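You operate a simulated robot arm through the tools that you are given. There is no shell and no other tool. Be economical: measure what you need, move in short steps, check, and stop when the job is done.

You run a simulated robot arm. Do the job below in one go: nothing can be reset, and whatever is moved stays where it is left.

JOB
Put the sugar jar on the middle of the drop-leaf table away on the back of the bar. Put the blue tumbler in the sink. Put the small grey bucket on the middle of the drop-leaf table away on the lower shelf of the plant bench. Open the sink door by the fridge. Any order will do. Set down upright: blue tumbler.

It is judged by the outcome, as a careful person would: the job done as asked, and still so three seconds after it is handed in. It fails if anything else is knocked over, pushed out of place, dropped, spilled or broken.

ROBOT AND FRAMES
A 6-joint arm with a two-finger parallel gripper on a trunk, on a base that drives. Base frame: it is fixed to the floor where the robot stands at the start and does not move with it; the origin is under the middle of the robot, x ahead of it, y to its left, z up. Lengths are in mm, angles in rad, forces in N, time in s.
Its first joint turns from -2.897 to 2.897 rad. Places, roughly: back of the bar (111x18 cm) [3160, -3000, 900]; blue tumbler (8x8x12 cm) [900, -200, 800]; lower shelf of the plant bench [1700, 2400, 300]; sink [2900, -2100, 800]; sink door by the fridge [2600, -1800, 400]; small grey bucket (17x17x14 cm) [900, -300, 800]; sugar jar [750, 250, 750]. Payload 3.43 kg.
The tool frame sits at the grasp point between the pads (the TCP): z along the fingers, y along the line on which they close. The tips reach 34 mm beyond it. The gripper opens to 128 mm. The fingers are 24 mm wide and 12 mm thick; the gripper's body (48 by 130 mm) begins 96 mm behind the TCP.
Orientation is told as [roll, pitch, yaw] about the base's x, y, z axes, in that order, counted from this pose: with the fingers straight down and closing along the base's y, the tool's x points along the base's -x, its y along +y and its z along -z.

CONTROLS
- The arm moves only by the tool move_arm. Its argument "targets" is a list of rows, each an object (a shift or turn left out is 0, a gripper value left out holds the last) with "linear": the shift along the base's x, y, z in mm, a list of three; "rot": the turn, a rotation vector about the base's x, y, z in degrees, a list of three; "hand": the gripper command, from -1 (fully open) to 1 (shut), values between in proportion. In form: [{"linear": [dx, dy, dz], "rot": [ax, ay, az], "hand": hand}, ...]. A call has 1 to 20 rows; each row is the pose to reach, as a shift and turn from the pose commanded when the call began. Rows are played at 5 a second. More than 50 mm and 0.15 rad between two rows, or a gripper value outside its range, and nothing of the call is played. A pose out of reach is approached as far as the arm can. The call stops where the force on the tool passes 40 N (or 10 N more than at its start, if that is more) or the arm is blocked; 0.2 s more then pass. Each finger travels about 153 mm/s and halts on what it meets, pressing with about 35 N; the grip force reading is that of the motor and also rises with nothing between the fingers. The clock runs only during rows and for 0.2 s after the last one: add rows that repeat a pose to give the fingers time. It gives the time, the measured TCP pose, the force on the tool (base axes), the opening and the grip force at its end, in the units of the frame above (readings bear some noise), with the torque about the TCP (base axes, N m) and any sound that the robot's microphone picked up.
- Cameras (640 x 400 px; columns grow to the right, rows downward): "scene" is now at [170.5, 200, 1215.2]; the picture's right is [-0.23, -0.97, 0.00], its down [-0.39, 0.09, -0.91] and it looks along [0.89, -0.21, -0.41] (base axes); focal length 287 px, centre (320, 200). "wrist" rides on the gripper at [76, -11, -160] in the tool frame; the picture's right is [0.15, 0.99, 0.00], its down [-0.88, 0.13, -0.46] and it looks along [-0.45, 0.07, 0.89] (tool axes); focal length 234 px, centre (320, 200). There is no depth. A picture from a camera that has moved, and an enlarged one, comes with that camera's place and axes in the base frame and with its lens.
- snapshot(camera): a new picture of that camera. No time passes.
- base_move(legs): drives the robot by 1 to 6 legs, each [ahead, left, turn to the left] in mm, mm and rad, along the robot's own axes; the way and the turn of a leg run together, so that a leg with both is an arc; at most 1500 mm and 3.142 rad a leg. The arm and the cameras ride along, it lands a little off, and it stops where it bumps. It gives what a move gives.
- turn_head(pan, tilt): turns the head with the scene camera to pan (to the left, within 2.496 rad either way) and tilt (down, from -0.506 to 1.204), counted from straight ahead of the robot. It gives what a move gives.
- inspect(camera, box): a new picture of the part [left, top, right, bottom] of that camera's present view, enlarged. No time passes.
- finish_job(): hands the job in; it is judged then, once.

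Work in short steps. Places have to be worked out from the pictures, the camera data and where the tool is seen: move nearer, look again, correct. Check each grasp and each placing, and mend what went wrong. You have 165 turns and 108 pictures in all, those below and enlarged ones among them. Open the gripper and draw the arm clear of the work before you hand the job in, unless the task says otherwise; then end with one line.

The tools are called after ">>>" as a command line: name --argument value ..., lists and objects as JSON in quotes. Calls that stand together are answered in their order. move_arm: Moves the arm, as the interface text tells. Its arguments: {"type":"object","properties":{"targets":{"type":"array","items":{"type":"object","properties":{"linear":{"type":"array","items":{"type":"number"}},"rot":{"type":"array","items":{"type":"number"}},"hand":{"type":"number"}}}}},"required":["targets"]} The other tools are called the same way: base_move (legs) drives the base; turn_head (pan, tilt) turns the head that bears the scene camera; snapshot (camera) takes a picture; inspect (camera, box) takes an enlarged picture of a part of a camera's view; finish_job () hands the job in.

At the start:

```text
t: 0.0
position: [754.8, -193.9, 1018.5]
orientation: [0.001, 0.0, 0.002]
force: [0.1, 0.5, -0.2]
wrist_torque: [0.0, 0.0, 0.02]
gripper_width: 128.1
gripper_force: 0.0
robot x, y, heading: [-0.3, -2.6, -0.001]
head pan, tilt: [-0.229, 0.417]
```

scene: 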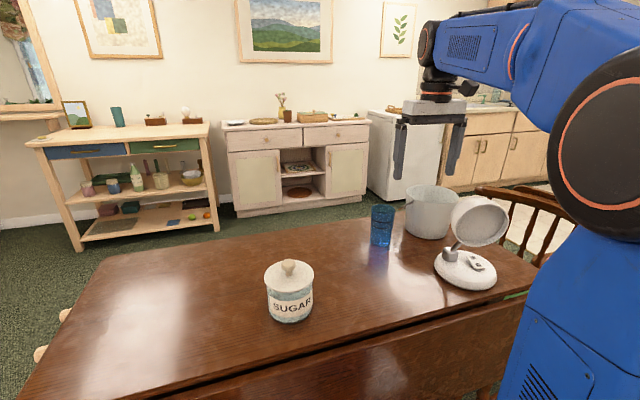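
wrist: 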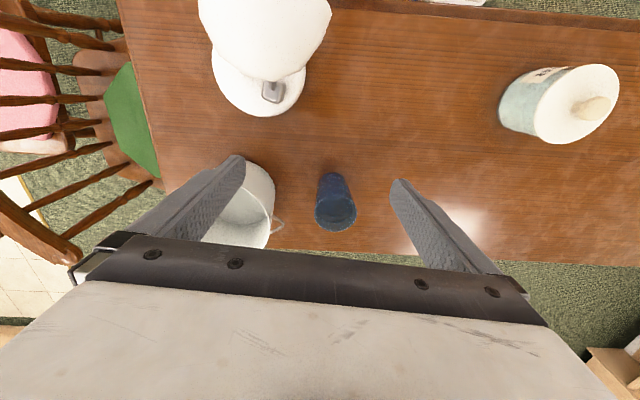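

I'll look around first to learn the layout, before touching anything.

>>> turn_head --pan -0.9 --tilt 0.25

>>> snapshot --camera "scene"

>>> turn_head --pan 0.7 --tilt 0.35

>>> snapshot --camera "scene"

```text
t: 1.1
position: [753.5, -194.9, 1018.2]
orientation: [0.0, 0.001, 0.0]
force: [0.7, 0.2, -0.1]
wrist_torque: [-0.02, -0.02, -0.02]
gripper_width: 128.0
gripper_force: 0.0
robot x, y, heading: [-3.8, 3.8, 0.003]
head pan, tilt: [-0.901, 0.25]
```

```text
105 pictures are left
camera scene: at [138.6, 147.9, 1230.7], right [-0.78, -0.62, 0.0], down [-0.15, 0.19, -0.97], along [0.6, -0.76, -0.25], focal length 287 px, centre (320, 200)
```

scene: 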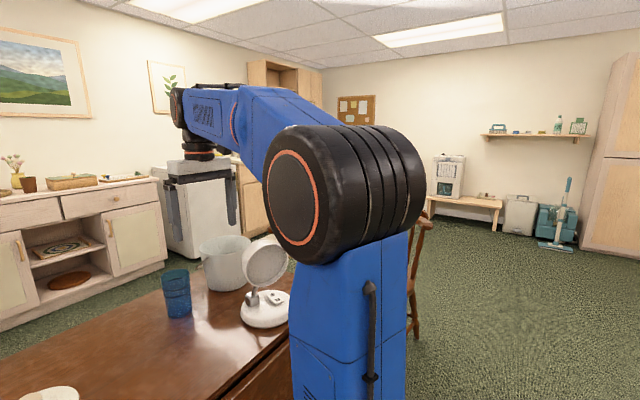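

```text
t: 2.7
position: [754.9, -194.0, 1017.4]
orientation: [0.0, 0.001, 0.0]
force: [-0.2, 0.7, -0.4]
wrist_torque: [-0.01, 0.02, 0.01]
gripper_width: 128.0
gripper_force: 0.0
robot x, y, heading: [0.5, -0.7, -0.001]
head pan, tilt: [0.7, 0.351]
```

```text
104 pictures are left
camera scene: at [151.8, 281.0, 1221.3], right [0.64, -0.77, 0.0], down [-0.26, -0.22, -0.94], along [0.72, 0.6, -0.34], focal length 287 px, centre (320, 200)
```

scene: 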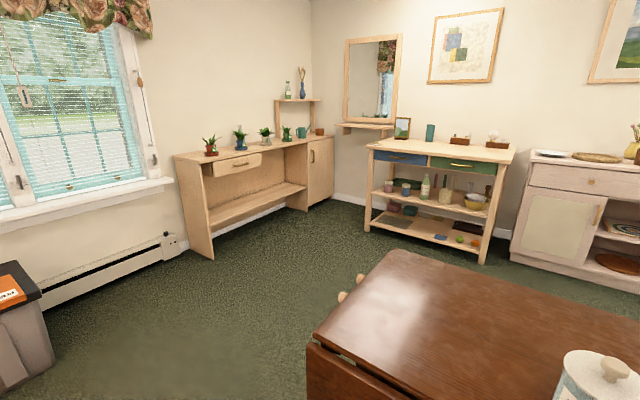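

The layout is clear: the plant bench faces me on the left wall, and the sink and bar are far right. I'll start with the tumbler, which I judge to be near [857, -153], and move over it at height to look again.

>>> move_arm --targets '[{"linear": [34, 15, -20], "hand": -0.75}, {"linear": [68, 30, -40]}, {"linear": [100, 43, -60]}, {"linear": [100, 43, -60]}]'

>>> snapshot --camera "wrist"

>>> turn_head --pan -0.3 --tilt 0.6

>>> snapshot --camera "scene"

```text
t: 3.7
position: [854.3, -152.5, 957.5]
orientation: [0.001, 0.001, -0.001]
force: [-0.3, 0.8, 0.2]
wrist_torque: [-0.03, -0.07, -0.04]
gripper_width: 112.0
gripper_force: 0.0
robot x, y, heading: [3.9, -2.2, 0.001]
head pan, tilt: [0.7, 0.351]
```

```text
103 pictures are left
camera wrist: at [778.0, -164.0, 1116.4], right [-0.15, 0.99, 0.0], down [0.88, 0.13, 0.46], along [0.45, 0.07, -0.89], focal length 234 px, centre (320, 200)
```

wrist: 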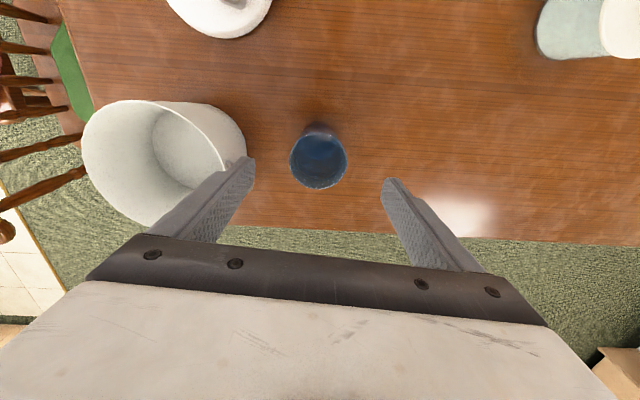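

```text
t: 5.0
position: [854.7, -151.3, 957.7]
orientation: [-0.001, 0.0, -0.001]
force: [-0.2, -0.1, 0.7]
wrist_torque: [0.01, -0.05, 0.0]
gripper_width: 112.1
gripper_force: 0.1
robot x, y, heading: [-2.0, 1.5, 0.0]
head pan, tilt: [-0.3, 0.6]
```

```text
102 pictures are left
camera scene: at [165.0, 195.0, 1198.6], right [-0.29, -0.96, 0.0], down [-0.54, 0.17, -0.83], along [0.79, -0.24, -0.56], focal length 287 px, centre (320, 200)
```

scene: 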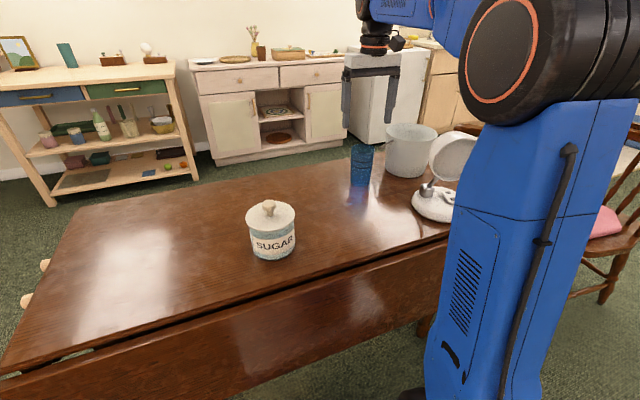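

The tumbler's rim centre is about [860, -152] and the bucket's rim edge is about y = -230, so I'll narrow the opening to 98 mm and go straight down, checking midway.

>>> move_arm --targets '[{"linear": [4, 2, -10], "hand": -0.53}, {"linear": [4, 2, -45]}, {"linear": [4, 2, -75]}, {"linear": [4, 2, -75]}]'

>>> snapshot --camera "wrist"

```text
t: 6.0
position: [857.9, -150.3, 881.8]
orientation: [-0.001, -0.002, 0.0]
force: [-0.8, 0.6, 0.7]
wrist_torque: [0.0, -0.01, -0.04]
gripper_width: 98.1
gripper_force: 0.0
robot x, y, heading: [-1.5, -0.4, 0.001]
head pan, tilt: [-0.3, 0.6]
```

```text
101 pictures are left
camera wrist: at [781.4, -162.0, 1040.6], right [-0.15, 0.99, 0.0], down [0.88, 0.13, 0.46], along [0.45, 0.07, -0.89], focal length 234 px, centre (320, 200)
```

wrist: 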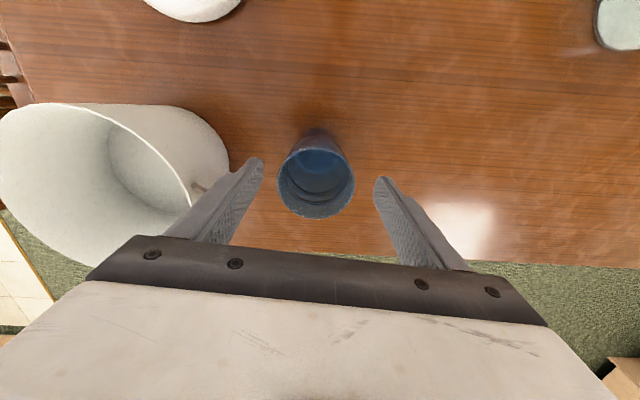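

The fingertips are just under rim height with the tumbler between them. The bucket is close to the right finger, so I'll narrow slightly and go down to z≈805.

>>> move_arm --targets '[{"linear": [0, 1, 0], "hand": -0.42}, {"linear": [0, 1, -30]}, {"linear": [0, 1, -60]}, {"linear": [0, 1, -77]}, {"linear": [0, 1, -77]}]'

>>> snapshot --camera "wrist"

```text
t: 7.2
position: [858.7, -146.7, 805.2]
orientation: [0.001, 0.001, 0.0]
force: [0.3, -0.5, 0.2]
wrist_torque: [-0.01, -0.03, -0.01]
gripper_width: 90.8
gripper_force: 0.0
robot x, y, heading: [-0.5, 0.4, -0.003]
head pan, tilt: [-0.3, 0.6]
```

```text
100 pictures are left
camera wrist: at [781.9, -160.2, 963.8], right [-0.15, 0.99, 0.0], down [0.88, 0.13, 0.46], along [0.45, 0.07, -0.89], focal length 234 px, centre (320, 200)
```

wrist: 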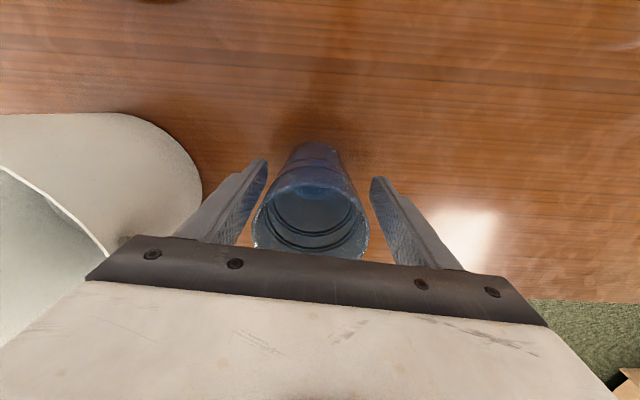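

The tumbler sits between the pads, so I'll close on it.

>>> move_arm --targets '[{"linear": [0, -2, 0], "hand": -0.2}, {"linear": [0, -4, 0], "hand": 0.0}, {"linear": [0, -4, 0], "hand": 0.15}, {"linear": [0, -4, 0], "hand": 0.3}, {"linear": [0, -4, 0], "hand": 0.3}]'

```text
t: 8.4
position: [858.9, -151.2, 806.9]
orientation: [0.0, -0.001, 0.0]
force: [-0.1, 3.5, 4.0]
wrist_torque: [0.38, -0.03, 0.0]
gripper_width: 71.0
gripper_force: 35.0
robot x, y, heading: [-0.6, 0.5, 0.004]
head pan, tilt: [-0.3, 0.6]
```

Gripped at 71 mm. I'll lift it straight up, then bring it in toward the robot.

>>> move_arm --targets '[{"linear": [0, 0, 40]}, {"linear": [0, 0, 85]}, {"linear": [0, 0, 130]}, {"linear": [0, 0, 175]}, {"linear": [0, 0, 220]}, {"linear": [-45, 0, 240]}, {"linear": [-90, 0, 260]}, {"linear": [-135, 0, 260]}, {"linear": [-180, 0, 260]}, {"linear": [-225, 0, 260]}, {"linear": [-270, 0, 260]}, {"linear": [-315, 0, 260]}, {"linear": [-360, 0, 260]}, {"linear": [-360, 0, 260]}]'

>>> turn_head --pan -1.2 --tilt 0.5

>>> snapshot --camera "scene"

```text
t: 11.4
position: [497.6, -151.4, 1065.7]
orientation: [-0.001, -0.001, 0.0]
force: [0.0, -0.4, -2.7]
wrist_torque: [0.01, -0.03, 0.0]
gripper_width: 71.4
gripper_force: 34.9
robot x, y, heading: [3.4, 3.2, -0.002]
head pan, tilt: [-0.3, 0.6]
```

```text
t: 12.6
position: [499.3, -152.2, 1064.4]
orientation: [0.001, -0.001, -0.001]
force: [-0.1, -0.8, -1.4]
wrist_torque: [-0.02, 0.01, 0.03]
gripper_width: 70.8
gripper_force: 35.1
robot x, y, heading: [0.1, -1.2, 0.004]
head pan, tilt: [-1.201, 0.499]
```

```text
99 pictures are left
camera scene: at [113.5, 136.2, 1207.6], right [-0.93, -0.36, 0.0], down [-0.17, 0.45, -0.88], along [0.32, -0.82, -0.48], focal length 287 px, centre (320, 200)
```

scene: 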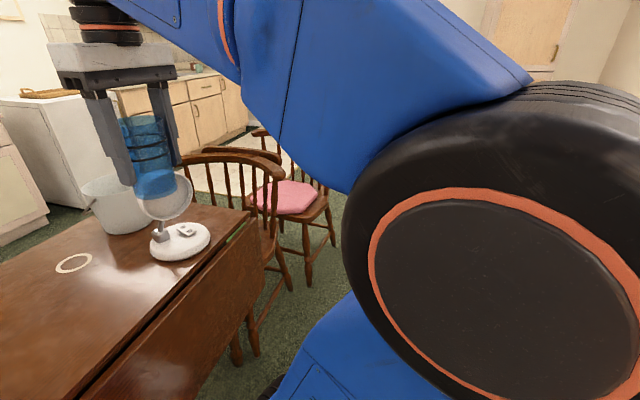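

The tumbler is held upright. Chairs stand at the right end of the table, so I'll check behind and to the right before driving.

>>> turn_head --pan 2.45 --tilt 0.5

>>> snapshot --camera "scene"

>>> turn_head --pan -2.3 --tilt 0.4

>>> snapshot --camera "scene"

```text
t: 15.6
position: [498.2, -152.5, 1065.9]
orientation: [0.0, -0.001, 0.001]
force: [-0.6, -0.6, -2.4]
wrist_torque: [0.0, 0.02, -0.01]
gripper_width: 70.9
gripper_force: 34.8
robot x, y, heading: [-0.2, -1.2, -0.003]
head pan, tilt: [2.45, 0.499]
```

```text
98 pictures are left
camera scene: at [10.4, 279.1, 1207.7], right [0.64, 0.77, 0.0], down [0.37, -0.31, -0.88], along [-0.68, 0.56, -0.48], focal length 287 px, centre (320, 200)
```

scene: 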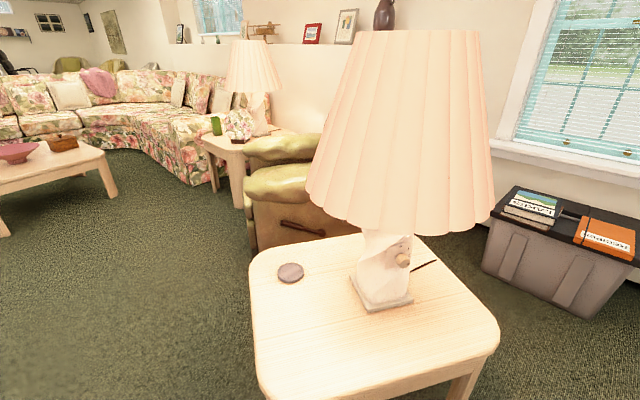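

```text
t: 19.4
position: [497.8, -152.5, 1064.0]
orientation: [-0.001, 0.0, 0.0]
force: [0.4, 0.2, -1.8]
wrist_torque: [0.02, 0.05, -0.03]
gripper_width: 71.0
gripper_force: 35.4
robot x, y, heading: [1.0, -1.0, -0.002]
head pan, tilt: [-2.3, 0.4]
```

```text
97 pictures are left
camera scene: at [18.8, 152.0, 1216.8], right [-0.75, 0.67, 0.0], down [0.26, 0.29, -0.92], along [-0.61, -0.69, -0.39], focal length 287 px, centre (320, 200)
```

scene: 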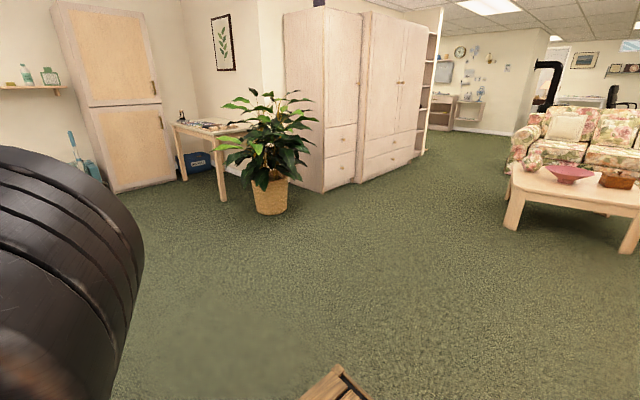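

Something wooden is close behind me, so I'll look down at it before moving.

>>> turn_head --pan -2.45 --tilt 1.0

>>> snapshot --camera "scene"

>>> turn_head --pan -1.7 --tilt 0.7

>>> snapshot --camera "scene"

```text
t: 20.4
position: [498.4, -153.3, 1066.0]
orientation: [-0.001, -0.001, -0.001]
force: [-0.2, 0.8, -1.7]
wrist_torque: [-0.01, 0.02, -0.02]
gripper_width: 71.2
gripper_force: 35.2
robot x, y, heading: [2.7, 0.9, 0.001]
head pan, tilt: [-2.45, 1.0]
```

```text
96 pictures are left
camera scene: at [26.8, 176.6, 1166.6], right [-0.64, 0.77, 0.0], down [0.65, 0.54, -0.54], along [-0.42, -0.34, -0.84], focal length 287 px, centre (320, 200)
```

scene: 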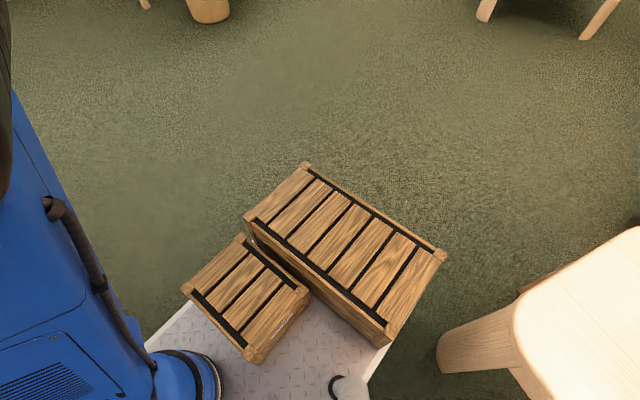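

```text
t: 21.5
position: [498.5, -153.1, 1066.6]
orientation: [0.0, 0.0, -0.002]
force: [0.3, 0.4, -1.4]
wrist_torque: [-0.02, 0.0, 0.02]
gripper_width: 71.4
gripper_force: 35.0
robot x, y, heading: [-0.7, -1.2, -0.005]
head pan, tilt: [-1.7, 0.7]
```

```text
95 pictures are left
camera scene: at [69.5, 136.8, 1189.9], right [-0.99, 0.13, 0.0], down [0.08, 0.64, -0.76], along [-0.1, -0.76, -0.64], focal length 287 px, centre (320, 200)
```

scene: 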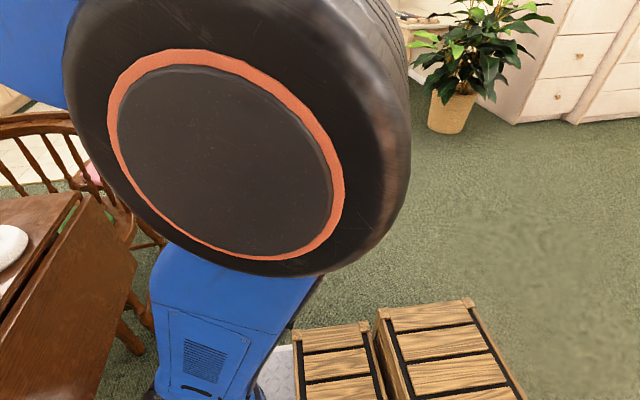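

The crates appear to ride on the robot's own rear deck, since their width matches the plate. A short sideways move away from the lamp table will confirm it.

>>> base_move --legs '[[0, -150, 0]]'

>>> turn_head --pan -2.45 --tilt 1.0

>>> snapshot --camera "scene"

```text
t: 22.9
position: [498.0, -301.5, 1065.6]
orientation: [-0.001, 0.0, 0.0]
force: [-0.4, -0.2, -1.5]
wrist_torque: [-0.01, 0.03, -0.05]
gripper_width: 71.3
gripper_force: 34.5
robot x, y, heading: [2.1, -150.7, 0.001]
head pan, tilt: [-1.7, 0.7]
```

```text
t: 24.0
position: [499.3, -302.1, 1065.7]
orientation: [0.0, 0.001, 0.0]
force: [0.3, 0.2, -1.9]
wrist_torque: [0.0, 0.0, -0.01]
gripper_width: 71.1
gripper_force: 34.9
robot x, y, heading: [-2.8, -148.0, -0.004]
head pan, tilt: [-2.45, 1.0]
```

```text
94 pictures are left
camera scene: at [26.9, 27.6, 1166.6], right [-0.64, 0.77, 0.0], down [0.65, 0.54, -0.54], along [-0.42, -0.34, -0.84], focal length 287 px, centre (320, 200)
```

scene: 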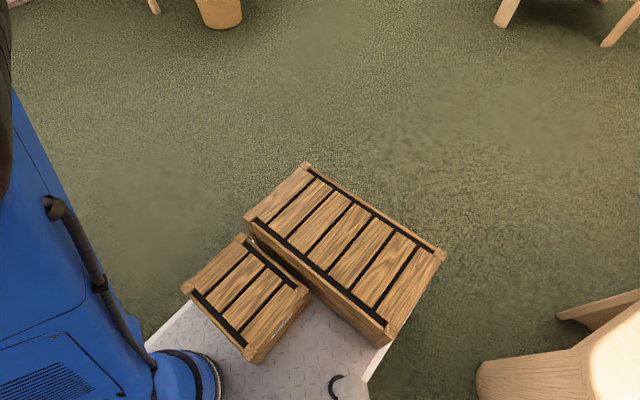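

The crates ride with the robot. I'll back away from the table and sidestep right, clear of the chairs.

>>> base_move --legs '[[-350, -100, 0], [0, -1500, 0], [0, -200, 0]]'

>>> turn_head --pan 0.3 --tilt 0.3

>>> snapshot --camera "scene"

>>> turn_head --pan -0.7 --tilt 0.3

>>> snapshot --camera "scene"

```text
t: 34.5
position: [163.7, -2094.1, 1065.9]
orientation: [0.0, 0.001, 0.01]
force: [-0.1, 0.0, -2.1]
wrist_torque: [0.01, 0.02, 0.02]
gripper_width: 70.9
gripper_force: 34.5
robot x, y, heading: [-335.7, -1949.0, 0.007]
head pan, tilt: [-2.45, 1.0]
```

```text
t: 36.9
position: [162.5, -2093.6, 1065.3]
orientation: [0.0, -0.001, 0.01]
force: [0.6, 0.8, -2.1]
wrist_torque: [0.0, 0.04, 0.02]
gripper_width: 71.0
gripper_force: 34.9
robot x, y, heading: [-335.5, -1950.7, 0.015]
head pan, tilt: [0.3, 0.3]
```

```text
93 pictures are left
camera scene: at [-169.9, -1696.5, 1226.0], right [0.31, -0.95, 0.0], down [-0.28, -0.09, -0.96], along [0.91, 0.29, -0.3], focal length 287 px, centre (320, 200)
```

scene: 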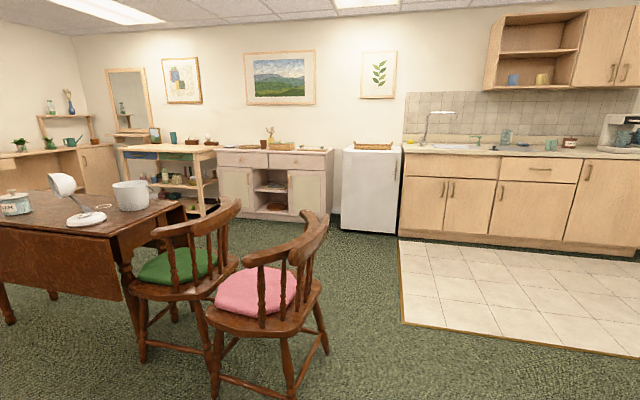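

```text
t: 38.2
position: [162.9, -2093.3, 1065.7]
orientation: [0.001, 0.0, 0.013]
force: [-0.4, 0.5, -0.9]
wrist_torque: [0.0, 0.04, -0.01]
gripper_width: 70.9
gripper_force: 35.5
robot x, y, heading: [-336.5, -1951.0, 0.011]
head pan, tilt: [-0.7, 0.3]
```

```text
92 pictures are left
camera scene: at [-186.7, -1784.3, 1226.0], right [-0.64, -0.77, 0.0], down [-0.23, 0.19, -0.96], along [0.74, -0.61, -0.3], focal length 287 px, centre (320, 200)
```

scene: 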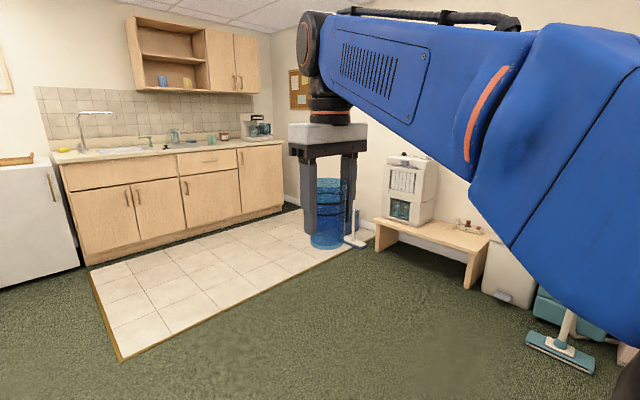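

The kitchen counter faces me at x≈2590, and the left sink door is roughly y −1650 to −2040 with its handle on the right edge. I'll drive up to the sink.

>>> base_move --legs '[[1500, -40, -0.011], [800, -30, 0]]'

>>> turn_head --pan -0.2 --tilt 0.4

>>> snapshot --camera "scene"

>>> snapshot --camera "wrist"

```text
refused: leg 1 is longer than a leg can be; nothing moved
```

```text
t: 39.1
position: [163.6, -2093.6, 1065.0]
orientation: [0.001, 0.001, 0.009]
force: [-0.7, 0.2, -2.4]
wrist_torque: [0.03, -0.01, -0.01]
gripper_width: 71.1
gripper_force: 35.1
robot x, y, heading: [-337.9, -1947.6, 0.01]
head pan, tilt: [-0.201, 0.4]
```

```text
91 pictures are left
camera scene: at [-167.8, -1742.6, 1216.8], right [-0.19, -0.98, 0.0], down [-0.38, 0.07, -0.92], along [0.9, -0.17, -0.39], focal length 287 px, centre (320, 200)
```

scene: 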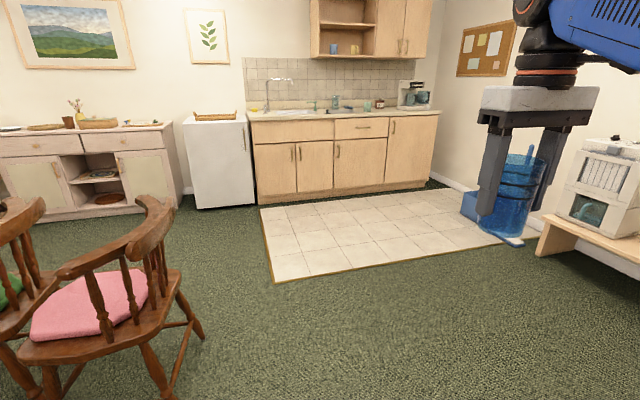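

```text
90 pictures are left
camera wrist: at [86.5, -2106.9, 1223.8], right [-0.16, 0.99, 0.0], down [0.88, 0.14, 0.46], along [0.45, 0.07, -0.89], focal length 234 px, centre (320, 200)
```

wrist: 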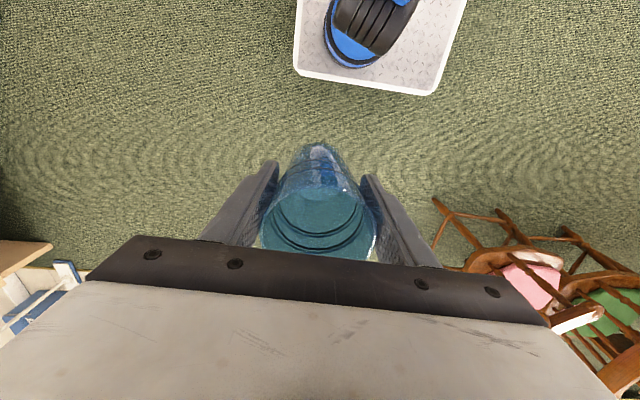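

The base's front edge is about 400 mm ahead of its axis, so I can stand no closer than about x=2130. I'll drive in two shorter legs.

>>> base_move --legs '[[1250, -40, -0.01], [1150, -20, 0]]'

>>> snapshot --camera "scene"

>>> snapshot --camera "wrist"

```text
t: 50.9
position: [2554.3, -2160.8, 1066.9]
orientation: [-0.001, 0.001, -0.009]
force: [-0.9, 0.0, -2.1]
wrist_torque: [-0.05, -0.01, 0.01]
gripper_width: 71.0
gripper_force: 35.2
robot x, y, heading: [2054.4, -2004.2, -0.006]
head pan, tilt: [-0.201, 0.4]
```

```text
89 pictures are left
camera scene: at [2229.3, -1802.4, 1219.8], right [-0.21, -0.98, 0.0], down [-0.38, 0.08, -0.92], along [0.9, -0.19, -0.39], focal length 287 px, centre (320, 200)
```

scene: 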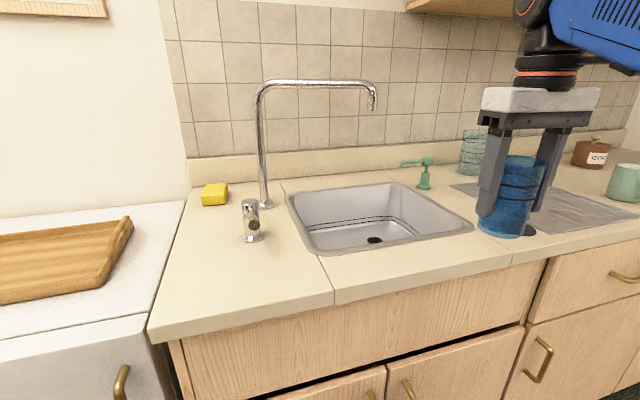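

```text
88 pictures are left
camera wrist: at [2476.6, -2171.6, 1225.1], right [-0.14, 0.99, 0.0], down [0.88, 0.12, 0.46], along [0.45, 0.06, -0.89], focal length 234 px, centre (320, 200)
```

wrist: 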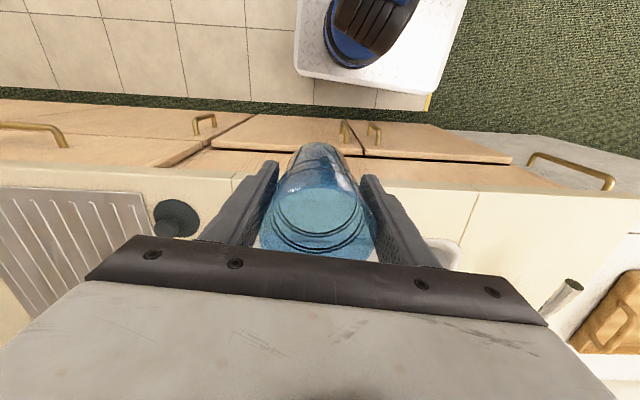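

The basin spans about x 2700–3030, y −1890 to −2240, and the spout hangs over its back part at x≈2965. I'll carry the tumbler above the front-right of the basin, staying clear of the spout.

>>> move_arm --targets '[{"linear": [42, 8, 0]}, {"linear": [84, 16, 0]}, {"linear": [126, 24, 0]}, {"linear": [168, 32, 0]}, {"linear": [210, 40, 0]}, {"linear": [246, 45, 0]}, {"linear": [246, 45, 0]}]'

>>> snapshot --camera "scene"

>>> snapshot --camera "wrist"

```text
t: 52.5
position: [2799.2, -2114.6, 1064.4]
orientation: [0.0, 0.0, -0.008]
force: [0.3, -0.3, -1.8]
wrist_torque: [0.03, -0.03, 0.0]
gripper_width: 70.9
gripper_force: 34.8
robot x, y, heading: [2053.4, -2001.2, -0.011]
head pan, tilt: [-0.201, 0.4]
```

```text
87 pictures are left
camera scene: at [2229.2, -1802.4, 1219.8], right [-0.21, -0.98, 0.0], down [-0.38, 0.08, -0.92], along [0.9, -0.19, -0.39], focal length 287 px, centre (320, 200)
```

scene: 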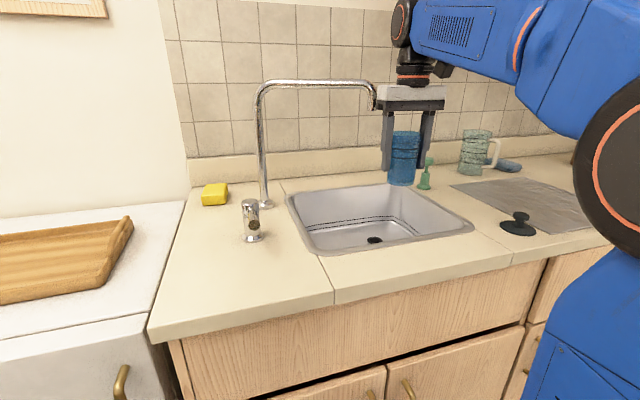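

```text
86 pictures are left
camera wrist: at [2722.3, -2125.5, 1223.2], right [-0.14, 0.99, 0.0], down [0.88, 0.12, 0.46], along [0.45, 0.06, -0.89], focal length 234 px, centre (320, 200)
```

wrist: 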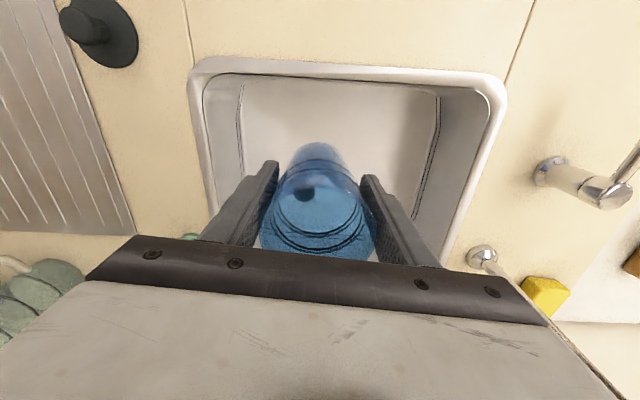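

The tumbler is over the basin and the spout is well behind the gripper. I'll lower in steps and watch the force.

>>> move_arm --targets '[{"linear": [-8, 0, -40]}, {"linear": [-8, 0, -80]}, {"linear": [-8, 0, -120]}, {"linear": [-8, 0, -150]}, {"linear": [-8, 0, -150]}]'

>>> snapshot --camera "scene"

```text
t: 53.7
position: [2791.8, -2116.3, 915.1]
orientation: [-0.001, -0.002, -0.008]
force: [0.5, 0.8, -2.0]
wrist_torque: [0.03, 0.04, -0.02]
gripper_width: 70.8
gripper_force: 35.5
robot x, y, heading: [2058.6, -2003.7, -0.011]
head pan, tilt: [-0.201, 0.4]
```

```text
85 pictures are left
camera scene: at [2229.3, -1802.4, 1219.8], right [-0.21, -0.98, 0.0], down [-0.38, 0.08, -0.92], along [0.9, -0.19, -0.39], focal length 287 px, centre (320, 200)
```

scene: 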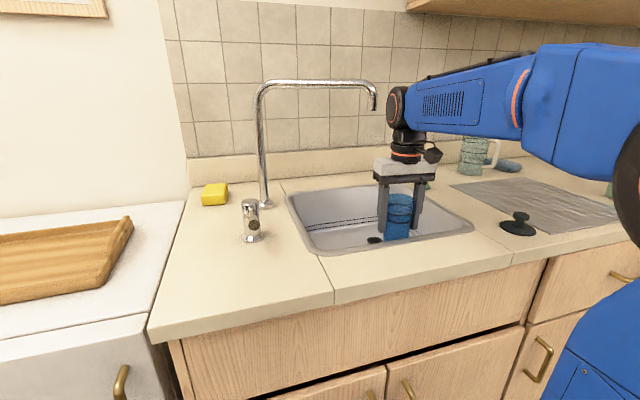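

No contact yet, with the tumbler's bottom at about z=849. I'll keep lowering in small steps.

>>> move_arm --targets '[{"linear": [0, 0, -8]}, {"linear": [0, 0, -16]}, {"linear": [0, 0, -24]}, {"linear": [0, 0, -28]}, {"linear": [0, 0, -28]}]'

```text
t: 54.9
position: [2790.0, -2115.6, 886.5]
orientation: [-0.001, 0.0, -0.008]
force: [-0.2, -0.6, -1.5]
wrist_torque: [0.04, 0.03, -0.01]
gripper_width: 70.9
gripper_force: 34.9
robot x, y, heading: [2055.1, -2003.7, -0.004]
head pan, tilt: [-0.201, 0.4]
```

Still free. I'll continue in 5 mm steps.

>>> move_arm --targets '[{"linear": [0, 0, -5]}, {"linear": [0, 0, -10]}, {"linear": [0, 0, -15]}, {"linear": [0, 0, -15]}]'

>>> snapshot --camera "wrist"

>>> inspect --camera "scene" --box '[280, 150, 480, 275]'

```text
t: 55.9
position: [2791.5, -2114.9, 872.7]
orientation: [-0.001, 0.0, -0.009]
force: [0.1, -0.5, -1.4]
wrist_torque: [0.02, -0.01, 0.03]
gripper_width: 70.8
gripper_force: 35.5
robot x, y, heading: [2055.1, -2004.6, -0.002]
head pan, tilt: [-0.201, 0.4]
```

```text
84 pictures are left
camera wrist: at [2714.9, -2126.4, 1030.3], right [-0.14, 0.99, 0.0], down [0.88, 0.12, 0.46], along [0.45, 0.06, -0.89], focal length 234 px, centre (320, 200)
```

wrist: 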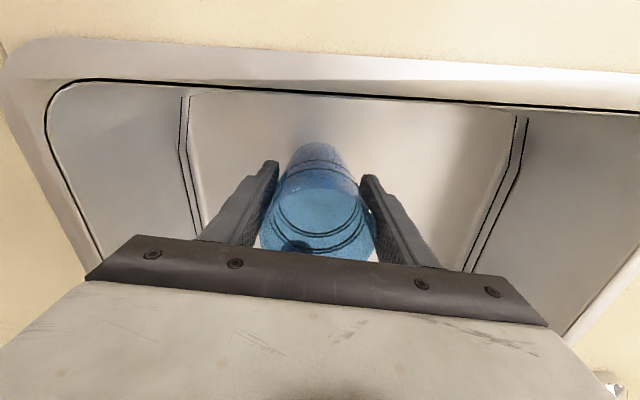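

```text
3.20 times, centred on (380, 212) of scene
camera zoom: at [2229.3, -1802.4, 1219.8], right [-0.21, -0.98, 0.0], down [-0.38, 0.08, -0.92], along [0.9, -0.19, -0.39], focal length 919 px, centre (128, 160)
```

zoom: 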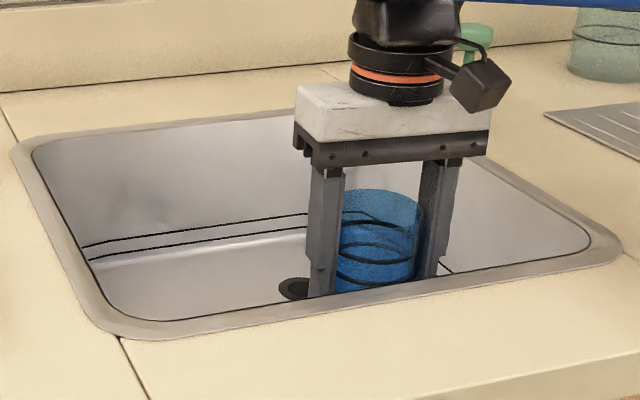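

The drain's parallax puts the floor near z≈785. I'll continue down in 5 mm steps.

>>> move_arm --targets '[{"linear": [0, 0, -5]}, {"linear": [0, 0, -10]}, {"linear": [0, 0, -14]}, {"linear": [0, 0, -14]}]'

```text
t: 56.9
position: [2791.4, -2115.3, 857.3]
orientation: [0.001, 0.001, -0.007]
force: [0.3, -0.8, -1.2]
wrist_torque: [0.01, 0.0, 0.01]
gripper_width: 70.6
gripper_force: 35.6
robot x, y, heading: [2058.7, -1999.9, -0.011]
head pan, tilt: [-0.201, 0.4]
```

>>> move_arm --targets '[{"linear": [0, 0, -4]}, {"linear": [0, 0, -8]}, {"linear": [0, 0, -12]}, {"linear": [0, 0, -12]}]'

```text
t: 57.9
position: [2791.2, -2116.0, 846.6]
orientation: [0.0, 0.001, -0.008]
force: [0.9, -0.8, -2.2]
wrist_torque: [0.0, 0.0, -0.01]
gripper_width: 68.9
gripper_force: 34.7
robot x, y, heading: [2056.0, -2002.9, -0.009]
head pan, tilt: [-0.201, 0.4]
```

The opening changed from 70.6 to 68.9 mm, which hints that the tumbler touched and slid up in the grip. I'll check by picture.

>>> inspect --camera "scene" --box '[340, 150, 460, 250]'

>>> snapshot --camera "wrist"

```text
4.00 times, centred on (400, 200) of scene
camera zoom: at [2229.3, -1802.4, 1219.8], right [-0.21, -0.98, 0.0], down [-0.38, 0.08, -0.92], along [0.9, -0.19, -0.39], focal length 1149 px, centre (0, 200)
```

zoom: 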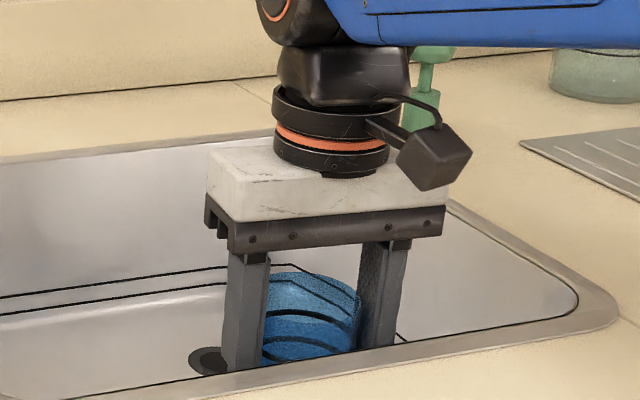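

```text
81 pictures are left
camera wrist: at [2714.4, -2126.9, 1004.2], right [-0.14, 0.99, 0.0], down [0.88, 0.12, 0.46], along [0.45, 0.06, -0.89], focal length 234 px, centre (320, 200)
```

wrist: 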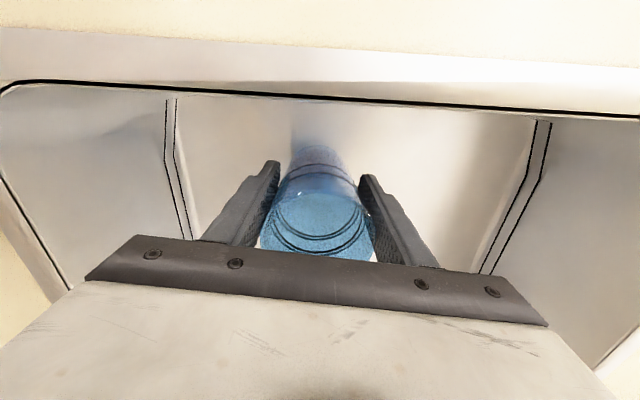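

I'll make one more 3 mm probe downward to confirm contact.

>>> move_arm --targets '[{"linear": [0, 0, -2]}, {"linear": [0, 0, -4]}, {"linear": [0, 0, -4]}]'

```text
t: 58.7
position: [2791.5, -2114.9, 841.4]
orientation: [0.0, 0.0, -0.008]
force: [-1.0, 0.3, -1.3]
wrist_torque: [0.0, 0.03, 0.0]
gripper_width: 69.3
gripper_force: 35.0
robot x, y, heading: [2054.9, -2002.4, -0.007]
head pan, tilt: [-0.201, 0.4]
```

The force is still only the tumbler's weight, so it isn't resting yet. I'll continue down carefully.

>>> move_arm --targets '[{"linear": [0, 0, -3]}, {"linear": [0, 0, -6]}, {"linear": [0, 0, -8]}, {"linear": [0, 0, -8]}]'

>>> snapshot --camera "wrist"

```text
t: 59.7
position: [2791.3, -2114.9, 834.2]
orientation: [0.001, 0.001, -0.008]
force: [0.2, -0.4, -1.5]
wrist_torque: [-0.02, 0.03, -0.01]
gripper_width: 68.9
gripper_force: 35.3
robot x, y, heading: [2062.2, -2001.1, -0.01]
head pan, tilt: [-0.201, 0.4]
```

```text
80 pictures are left
camera wrist: at [2714.5, -2126.5, 992.5], right [-0.14, 0.99, 0.0], down [0.88, 0.12, 0.46], along [0.45, 0.06, -0.89], focal length 234 px, centre (320, 200)
```

wrist: 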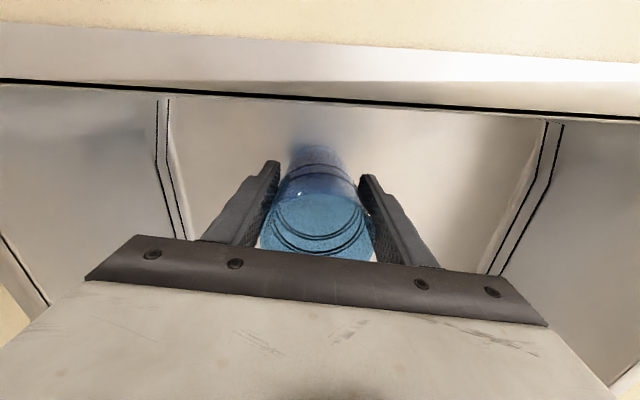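

>>> move_arm --targets '[{"linear": [0, 0, -3]}, {"linear": [0, 0, -6]}, {"linear": [0, 0, -9]}, {"linear": [0, 0, -9]}]'

>>> inspect --camera "scene" --box '[340, 150, 460, 250]'

```text
t: 60.7
position: [2790.9, -2115.4, 826.2]
orientation: [0.001, -0.002, -0.01]
force: [-3.5, -4.6, 15.4]
wrist_torque: [0.21, -0.02, 0.03]
gripper_width: 68.5
gripper_force: 35.2
robot x, y, heading: [2059.0, -1999.2, -0.003]
head pan, tilt: [-0.201, 0.4]
```

```text
4.00 times, centred on (400, 200) of scene
camera zoom: at [2228.7, -1802.5, 1219.9], right [-0.21, -0.98, 0.0], down [-0.38, 0.08, -0.92], along [0.9, -0.19, -0.39], focal length 1149 px, centre (0, 200)
```

zoom: 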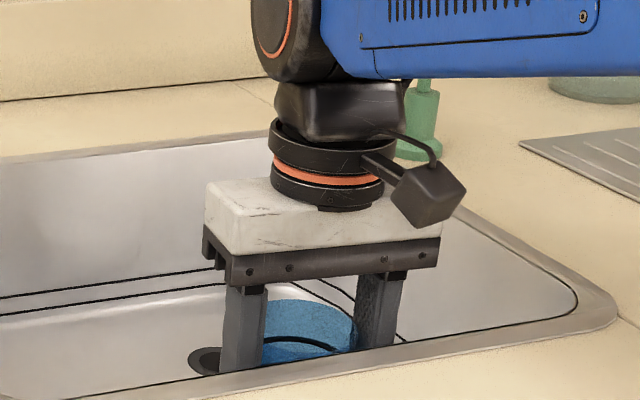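

Contact now, at 15 N upward. I'll open gently, then rise straight up.

>>> move_arm --targets '[{"linear": [0, 0, 1], "hand": 0.1}, {"linear": [0, 0, 1], "hand": -0.1}, {"linear": [0, 0, 1], "hand": -0.35}, {"linear": [0, 0, 1], "hand": -0.5}, {"linear": [0, 0, 1], "hand": -0.5}]'

>>> snapshot --camera "wrist"

```text
t: 61.9
position: [2791.0, -2115.2, 826.8]
orientation: [0.0, 0.0, -0.009]
force: [0.2, 0.5, 0.6]
wrist_torque: [-0.02, -0.01, 0.0]
gripper_width: 96.1
gripper_force: 0.1
robot x, y, heading: [2052.7, -2001.6, -0.01]
head pan, tilt: [-0.201, 0.4]
```

```text
78 pictures are left
camera wrist: at [2714.5, -2126.7, 984.4], right [-0.14, 0.99, 0.0], down [0.88, 0.12, 0.46], along [0.45, 0.06, -0.89], focal length 234 px, centre (320, 200)
```

wrist: 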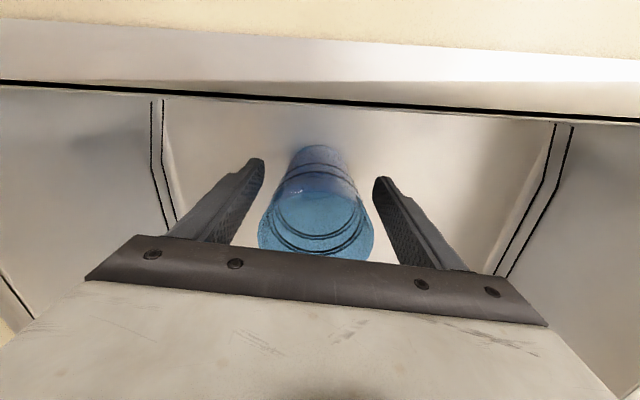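

The tumbler is free between the fingers, so I'll rise and check that it stands.

>>> move_arm --targets '[{"linear": [0, 0, 40]}, {"linear": [0, 0, 85]}, {"linear": [0, 0, 130]}, {"linear": [0, 0, 175]}, {"linear": [-30, 0, 215]}, {"linear": [-75, 0, 240]}, {"linear": [-120, 0, 240]}, {"linear": [-165, 0, 240]}, {"linear": [-210, 0, 240]}, {"linear": [-255, 0, 240]}]'

>>> snapshot --camera "scene"

>>> turn_head --pan -0.8 --tilt 0.4

>>> snapshot --camera "scene"

```text
refused: row 6 steps farther than a row can; nothing moved
```

```text
77 pictures are left
camera scene: at [2229.3, -1802.3, 1219.8], right [-0.21, -0.98, 0.0], down [-0.38, 0.08, -0.92], along [0.9, -0.19, -0.39], focal length 287 px, centre (320, 200)
```

scene: 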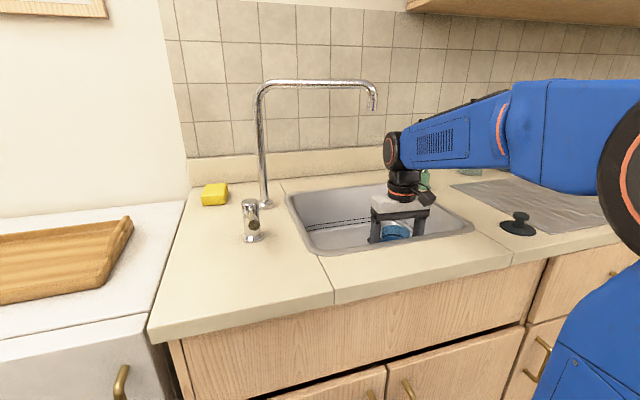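

```text
t: 62.9
position: [2790.8, -2115.4, 826.0]
orientation: [0.0, 0.0, -0.009]
force: [0.3, 0.7, -0.8]
wrist_torque: [0.02, 0.03, 0.02]
gripper_width: 96.1
gripper_force: 0.2
robot x, y, heading: [2056.0, -2003.0, -0.012]
head pan, tilt: [-0.799, 0.4]
```

```text
76 pictures are left
camera scene: at [2202.7, -1850.0, 1219.8], right [-0.72, -0.69, 0.0], down [-0.27, 0.28, -0.92], along [0.64, -0.67, -0.39], focal length 287 px, centre (320, 200)
```

scene: 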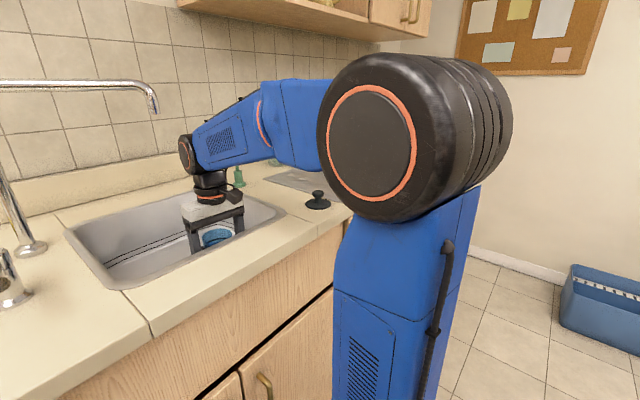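

One row step was too long, so I'll redo the retreat with shorter steps.

>>> move_arm --targets '[{"linear": [0, 0, 40]}, {"linear": [0, 0, 85]}, {"linear": [0, 0, 130]}, {"linear": [0, 0, 175]}, {"linear": [-25, 0, 210]}, {"linear": [-65, 0, 235]}, {"linear": [-110, 0, 240]}, {"linear": [-155, 0, 240]}, {"linear": [-200, 0, 240]}, {"linear": [-245, 0, 240]}, {"linear": [-290, 0, 240]}]'

>>> turn_head --pan -0.3 --tilt 0.7

>>> snapshot --camera "scene"

```text
t: 65.3
position: [2501.7, -2115.6, 1064.1]
orientation: [-0.001, 0.001, -0.008]
force: [0.3, 0.0, -0.2]
wrist_torque: [0.04, 0.0, 0.02]
gripper_width: 96.1
gripper_force: 0.0
robot x, y, heading: [2054.0, -2000.8, -0.012]
head pan, tilt: [-0.799, 0.4]
```

```text
t: 66.2
position: [2501.9, -2114.4, 1064.0]
orientation: [0.0, 0.0, -0.009]
force: [0.5, -0.5, 0.1]
wrist_torque: [0.01, 0.0, -0.02]
gripper_width: 96.0
gripper_force: 0.1
robot x, y, heading: [2056.0, -2002.8, -0.009]
head pan, tilt: [-0.3, 0.7]
```

```text
75 pictures are left
camera scene: at [2219.5, -1809.0, 1193.0], right [-0.3, -0.95, 0.0], down [-0.61, 0.2, -0.77], along [0.73, -0.23, -0.64], focal length 287 px, centre (320, 200)
```

scene: 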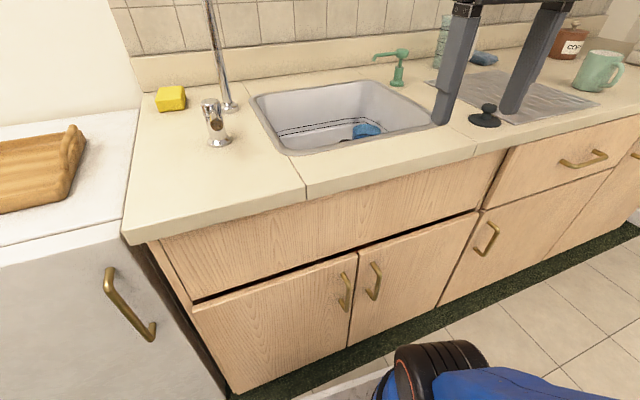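

The tumbler stands in the sink. The left sink door's handle is a vertical bar near [2555, −1975, 610], so I'll back off and set up to open it now.

>>> base_move --legs '[[-330, 40, 0.01]]'

>>> move_arm --targets '[{"rot": [0, -8, 0], "linear": [10, 10, -10]}, {"rot": [0, -16, 0], "linear": [20, 20, -20]}, {"rot": [0, -24, 0], "linear": [30, 30, -30]}, {"rot": [0, -32, 0], "linear": [40, 40, -40]}, {"rot": [0, -40, 0], "linear": [50, 50, -55]}, {"rot": [0, -48, 0], "linear": [60, 60, -75]}, {"rot": [0, -56, 0], "linear": [75, 70, -100]}, {"rot": [0, -64, 0], "linear": [90, 80, -130]}, {"rot": [0, -72, 0], "linear": [100, 90, -160]}, {"rot": [0, -80, 0], "linear": [110, 100, -195]}, {"rot": [0, -88, 0], "linear": [120, 110, -230]}, {"rot": [0, -90, 0], "linear": [130, 120, -265], "hand": -0.1}]'

>>> snapshot --camera "scene"

>>> snapshot --camera "wrist"

```text
t: 68.4
position: [2169.0, -2064.5, 1065.1]
orientation: [0.001, -0.002, 0.001]
force: [-0.7, 0.1, 0.4]
wrist_torque: [-0.06, 0.02, 0.03]
gripper_width: 96.0
gripper_force: 0.0
robot x, y, heading: [1725.4, -1955.8, 0.001]
head pan, tilt: [-0.3, 0.7]
```

```text
t: 71.0
position: [2344.3, -1881.0, 956.1]
orientation: [0.28, -1.563, -0.287]
force: [0.0, -0.2, 1.3]
wrist_torque: [0.01, -0.01, 0.03]
gripper_width: 70.6
gripper_force: 0.1
out of reach, approached as far as the arm can: row 9, 10, 11, 12
robot x, y, heading: [1721.5, -1955.6, 0.007]
head pan, tilt: [-0.3, 0.7]
```

```text
74 pictures are left
camera scene: at [1881.3, -1761.2, 1192.4], right [-0.3, -0.95, 0.0], down [-0.61, 0.19, -0.77], along [0.73, -0.23, -0.64], focal length 287 px, centre (320, 200)
```

scene: 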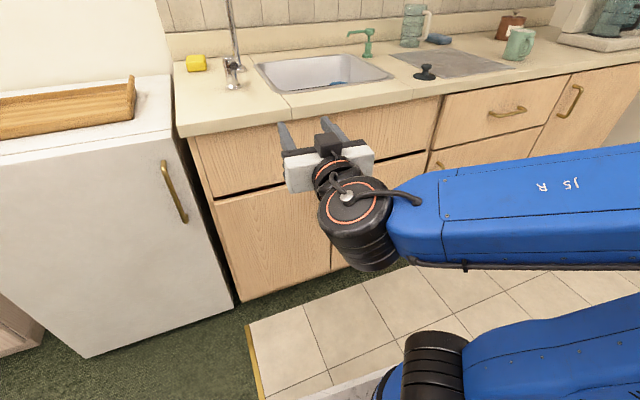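

```text
73 pictures are left
camera wrist: at [2182.8, -1892.3, 880.2], right [0.0, 0.99, -0.14], down [-0.45, 0.13, 0.88], along [0.89, 0.06, 0.44], focal length 234 px, centre (320, 200)
```

wrist: 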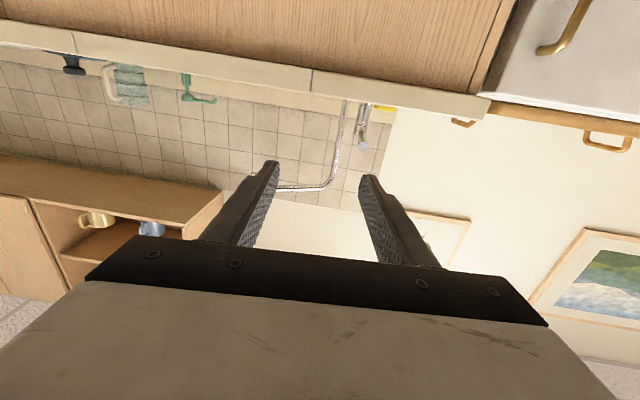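

With a horizontal tool the arm can't reach low here. I'll use a tilt of about 50° instead, which still works on a vertical bar, and see where it ends up.

>>> move_arm --targets '[{"rot": [0, 8, 0], "linear": [15, -5, -15]}, {"rot": [0, 16, 0], "linear": [30, -10, -30]}, {"rot": [0, 24, 0], "linear": [45, -15, -45]}, {"rot": [0, 32, 0], "linear": [60, -20, -60]}, {"rot": [0, 40, 0], "linear": [80, -30, -80]}, {"rot": [0, 40, 0], "linear": [80, -30, -80]}]'

>>> snapshot --camera "wrist"

```text
t: 72.4
position: [2424.2, -1908.2, 876.3]
orientation: [0.001, -0.871, -0.002]
force: [0.3, 0.2, -0.4]
wrist_torque: [0.0, -0.02, 0.02]
gripper_width: 70.3
gripper_force: 0.1
robot x, y, heading: [1722.9, -1952.9, -0.001]
head pan, tilt: [-0.3, 0.7]
```

```text
72 pictures are left
camera wrist: at [2251.5, -1920.7, 920.4], right [-0.09, 0.99, -0.11], down [0.22, 0.13, 0.97], along [0.97, 0.07, -0.23], focal length 234 px, centre (320, 200)
```

wrist: 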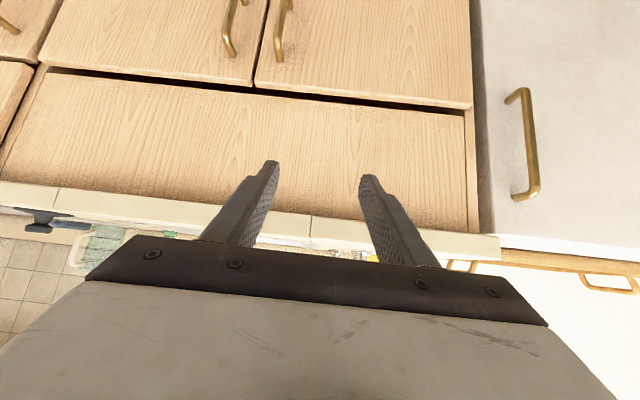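

The door's handle bar shows at y≈−1986, z≈545–630. I'll move to a standoff point in front of it and look again.

>>> move_arm --targets '[{"linear": [0, -15, -45]}, {"linear": [0, -30, -90]}, {"linear": [0, -45, -135]}, {"linear": [10, -60, -180]}, {"linear": [30, -75, -215]}, {"linear": [45, -77, -236]}, {"linear": [45, -77, -236]}]'

>>> snapshot --camera "wrist"

>>> snapshot --camera "scene"

```text
t: 74.0
position: [2504.4, -1979.3, 672.5]
orientation: [0.0, -0.868, -0.004]
force: [0.6, 1.3, 0.0]
wrist_torque: [-0.05, 0.01, -0.05]
gripper_width: 70.5
gripper_force: 0.1
out of reach, approached as far as the arm can: row 3, 4, 5, 6, 7
robot x, y, heading: [1725.7, -1955.6, 0.002]
head pan, tilt: [-0.3, 0.7]
```

```text
71 pictures are left
camera wrist: at [2332.0, -1990.7, 717.2], right [-0.09, 0.99, -0.11], down [0.22, 0.13, 0.97], along [0.97, 0.07, -0.23], focal length 234 px, centre (320, 200)
```

wrist: 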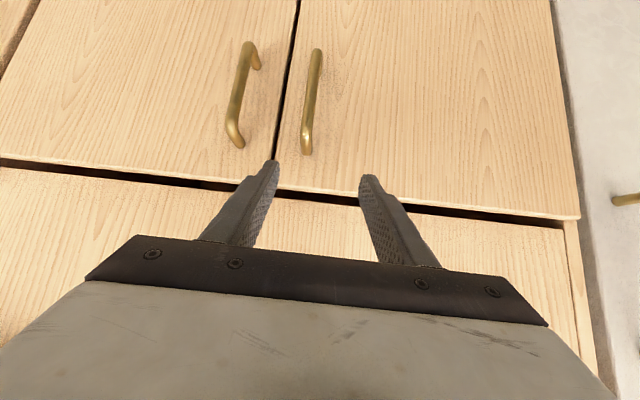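

```text
70 pictures are left
camera scene: at [1881.3, -1760.5, 1192.3], right [-0.3, -0.96, 0.0], down [-0.61, 0.19, -0.77], along [0.73, -0.23, -0.64], focal length 287 px, centre (320, 200)
```

scene: 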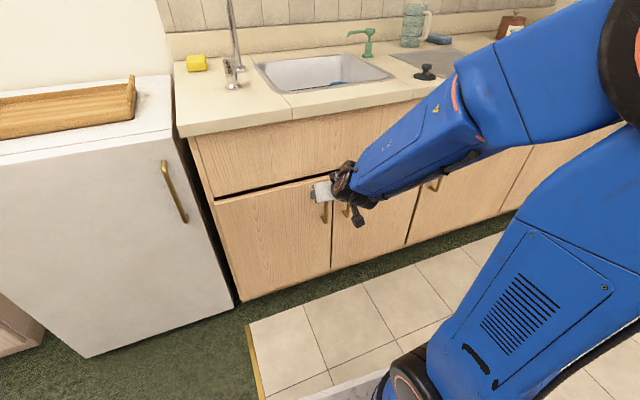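

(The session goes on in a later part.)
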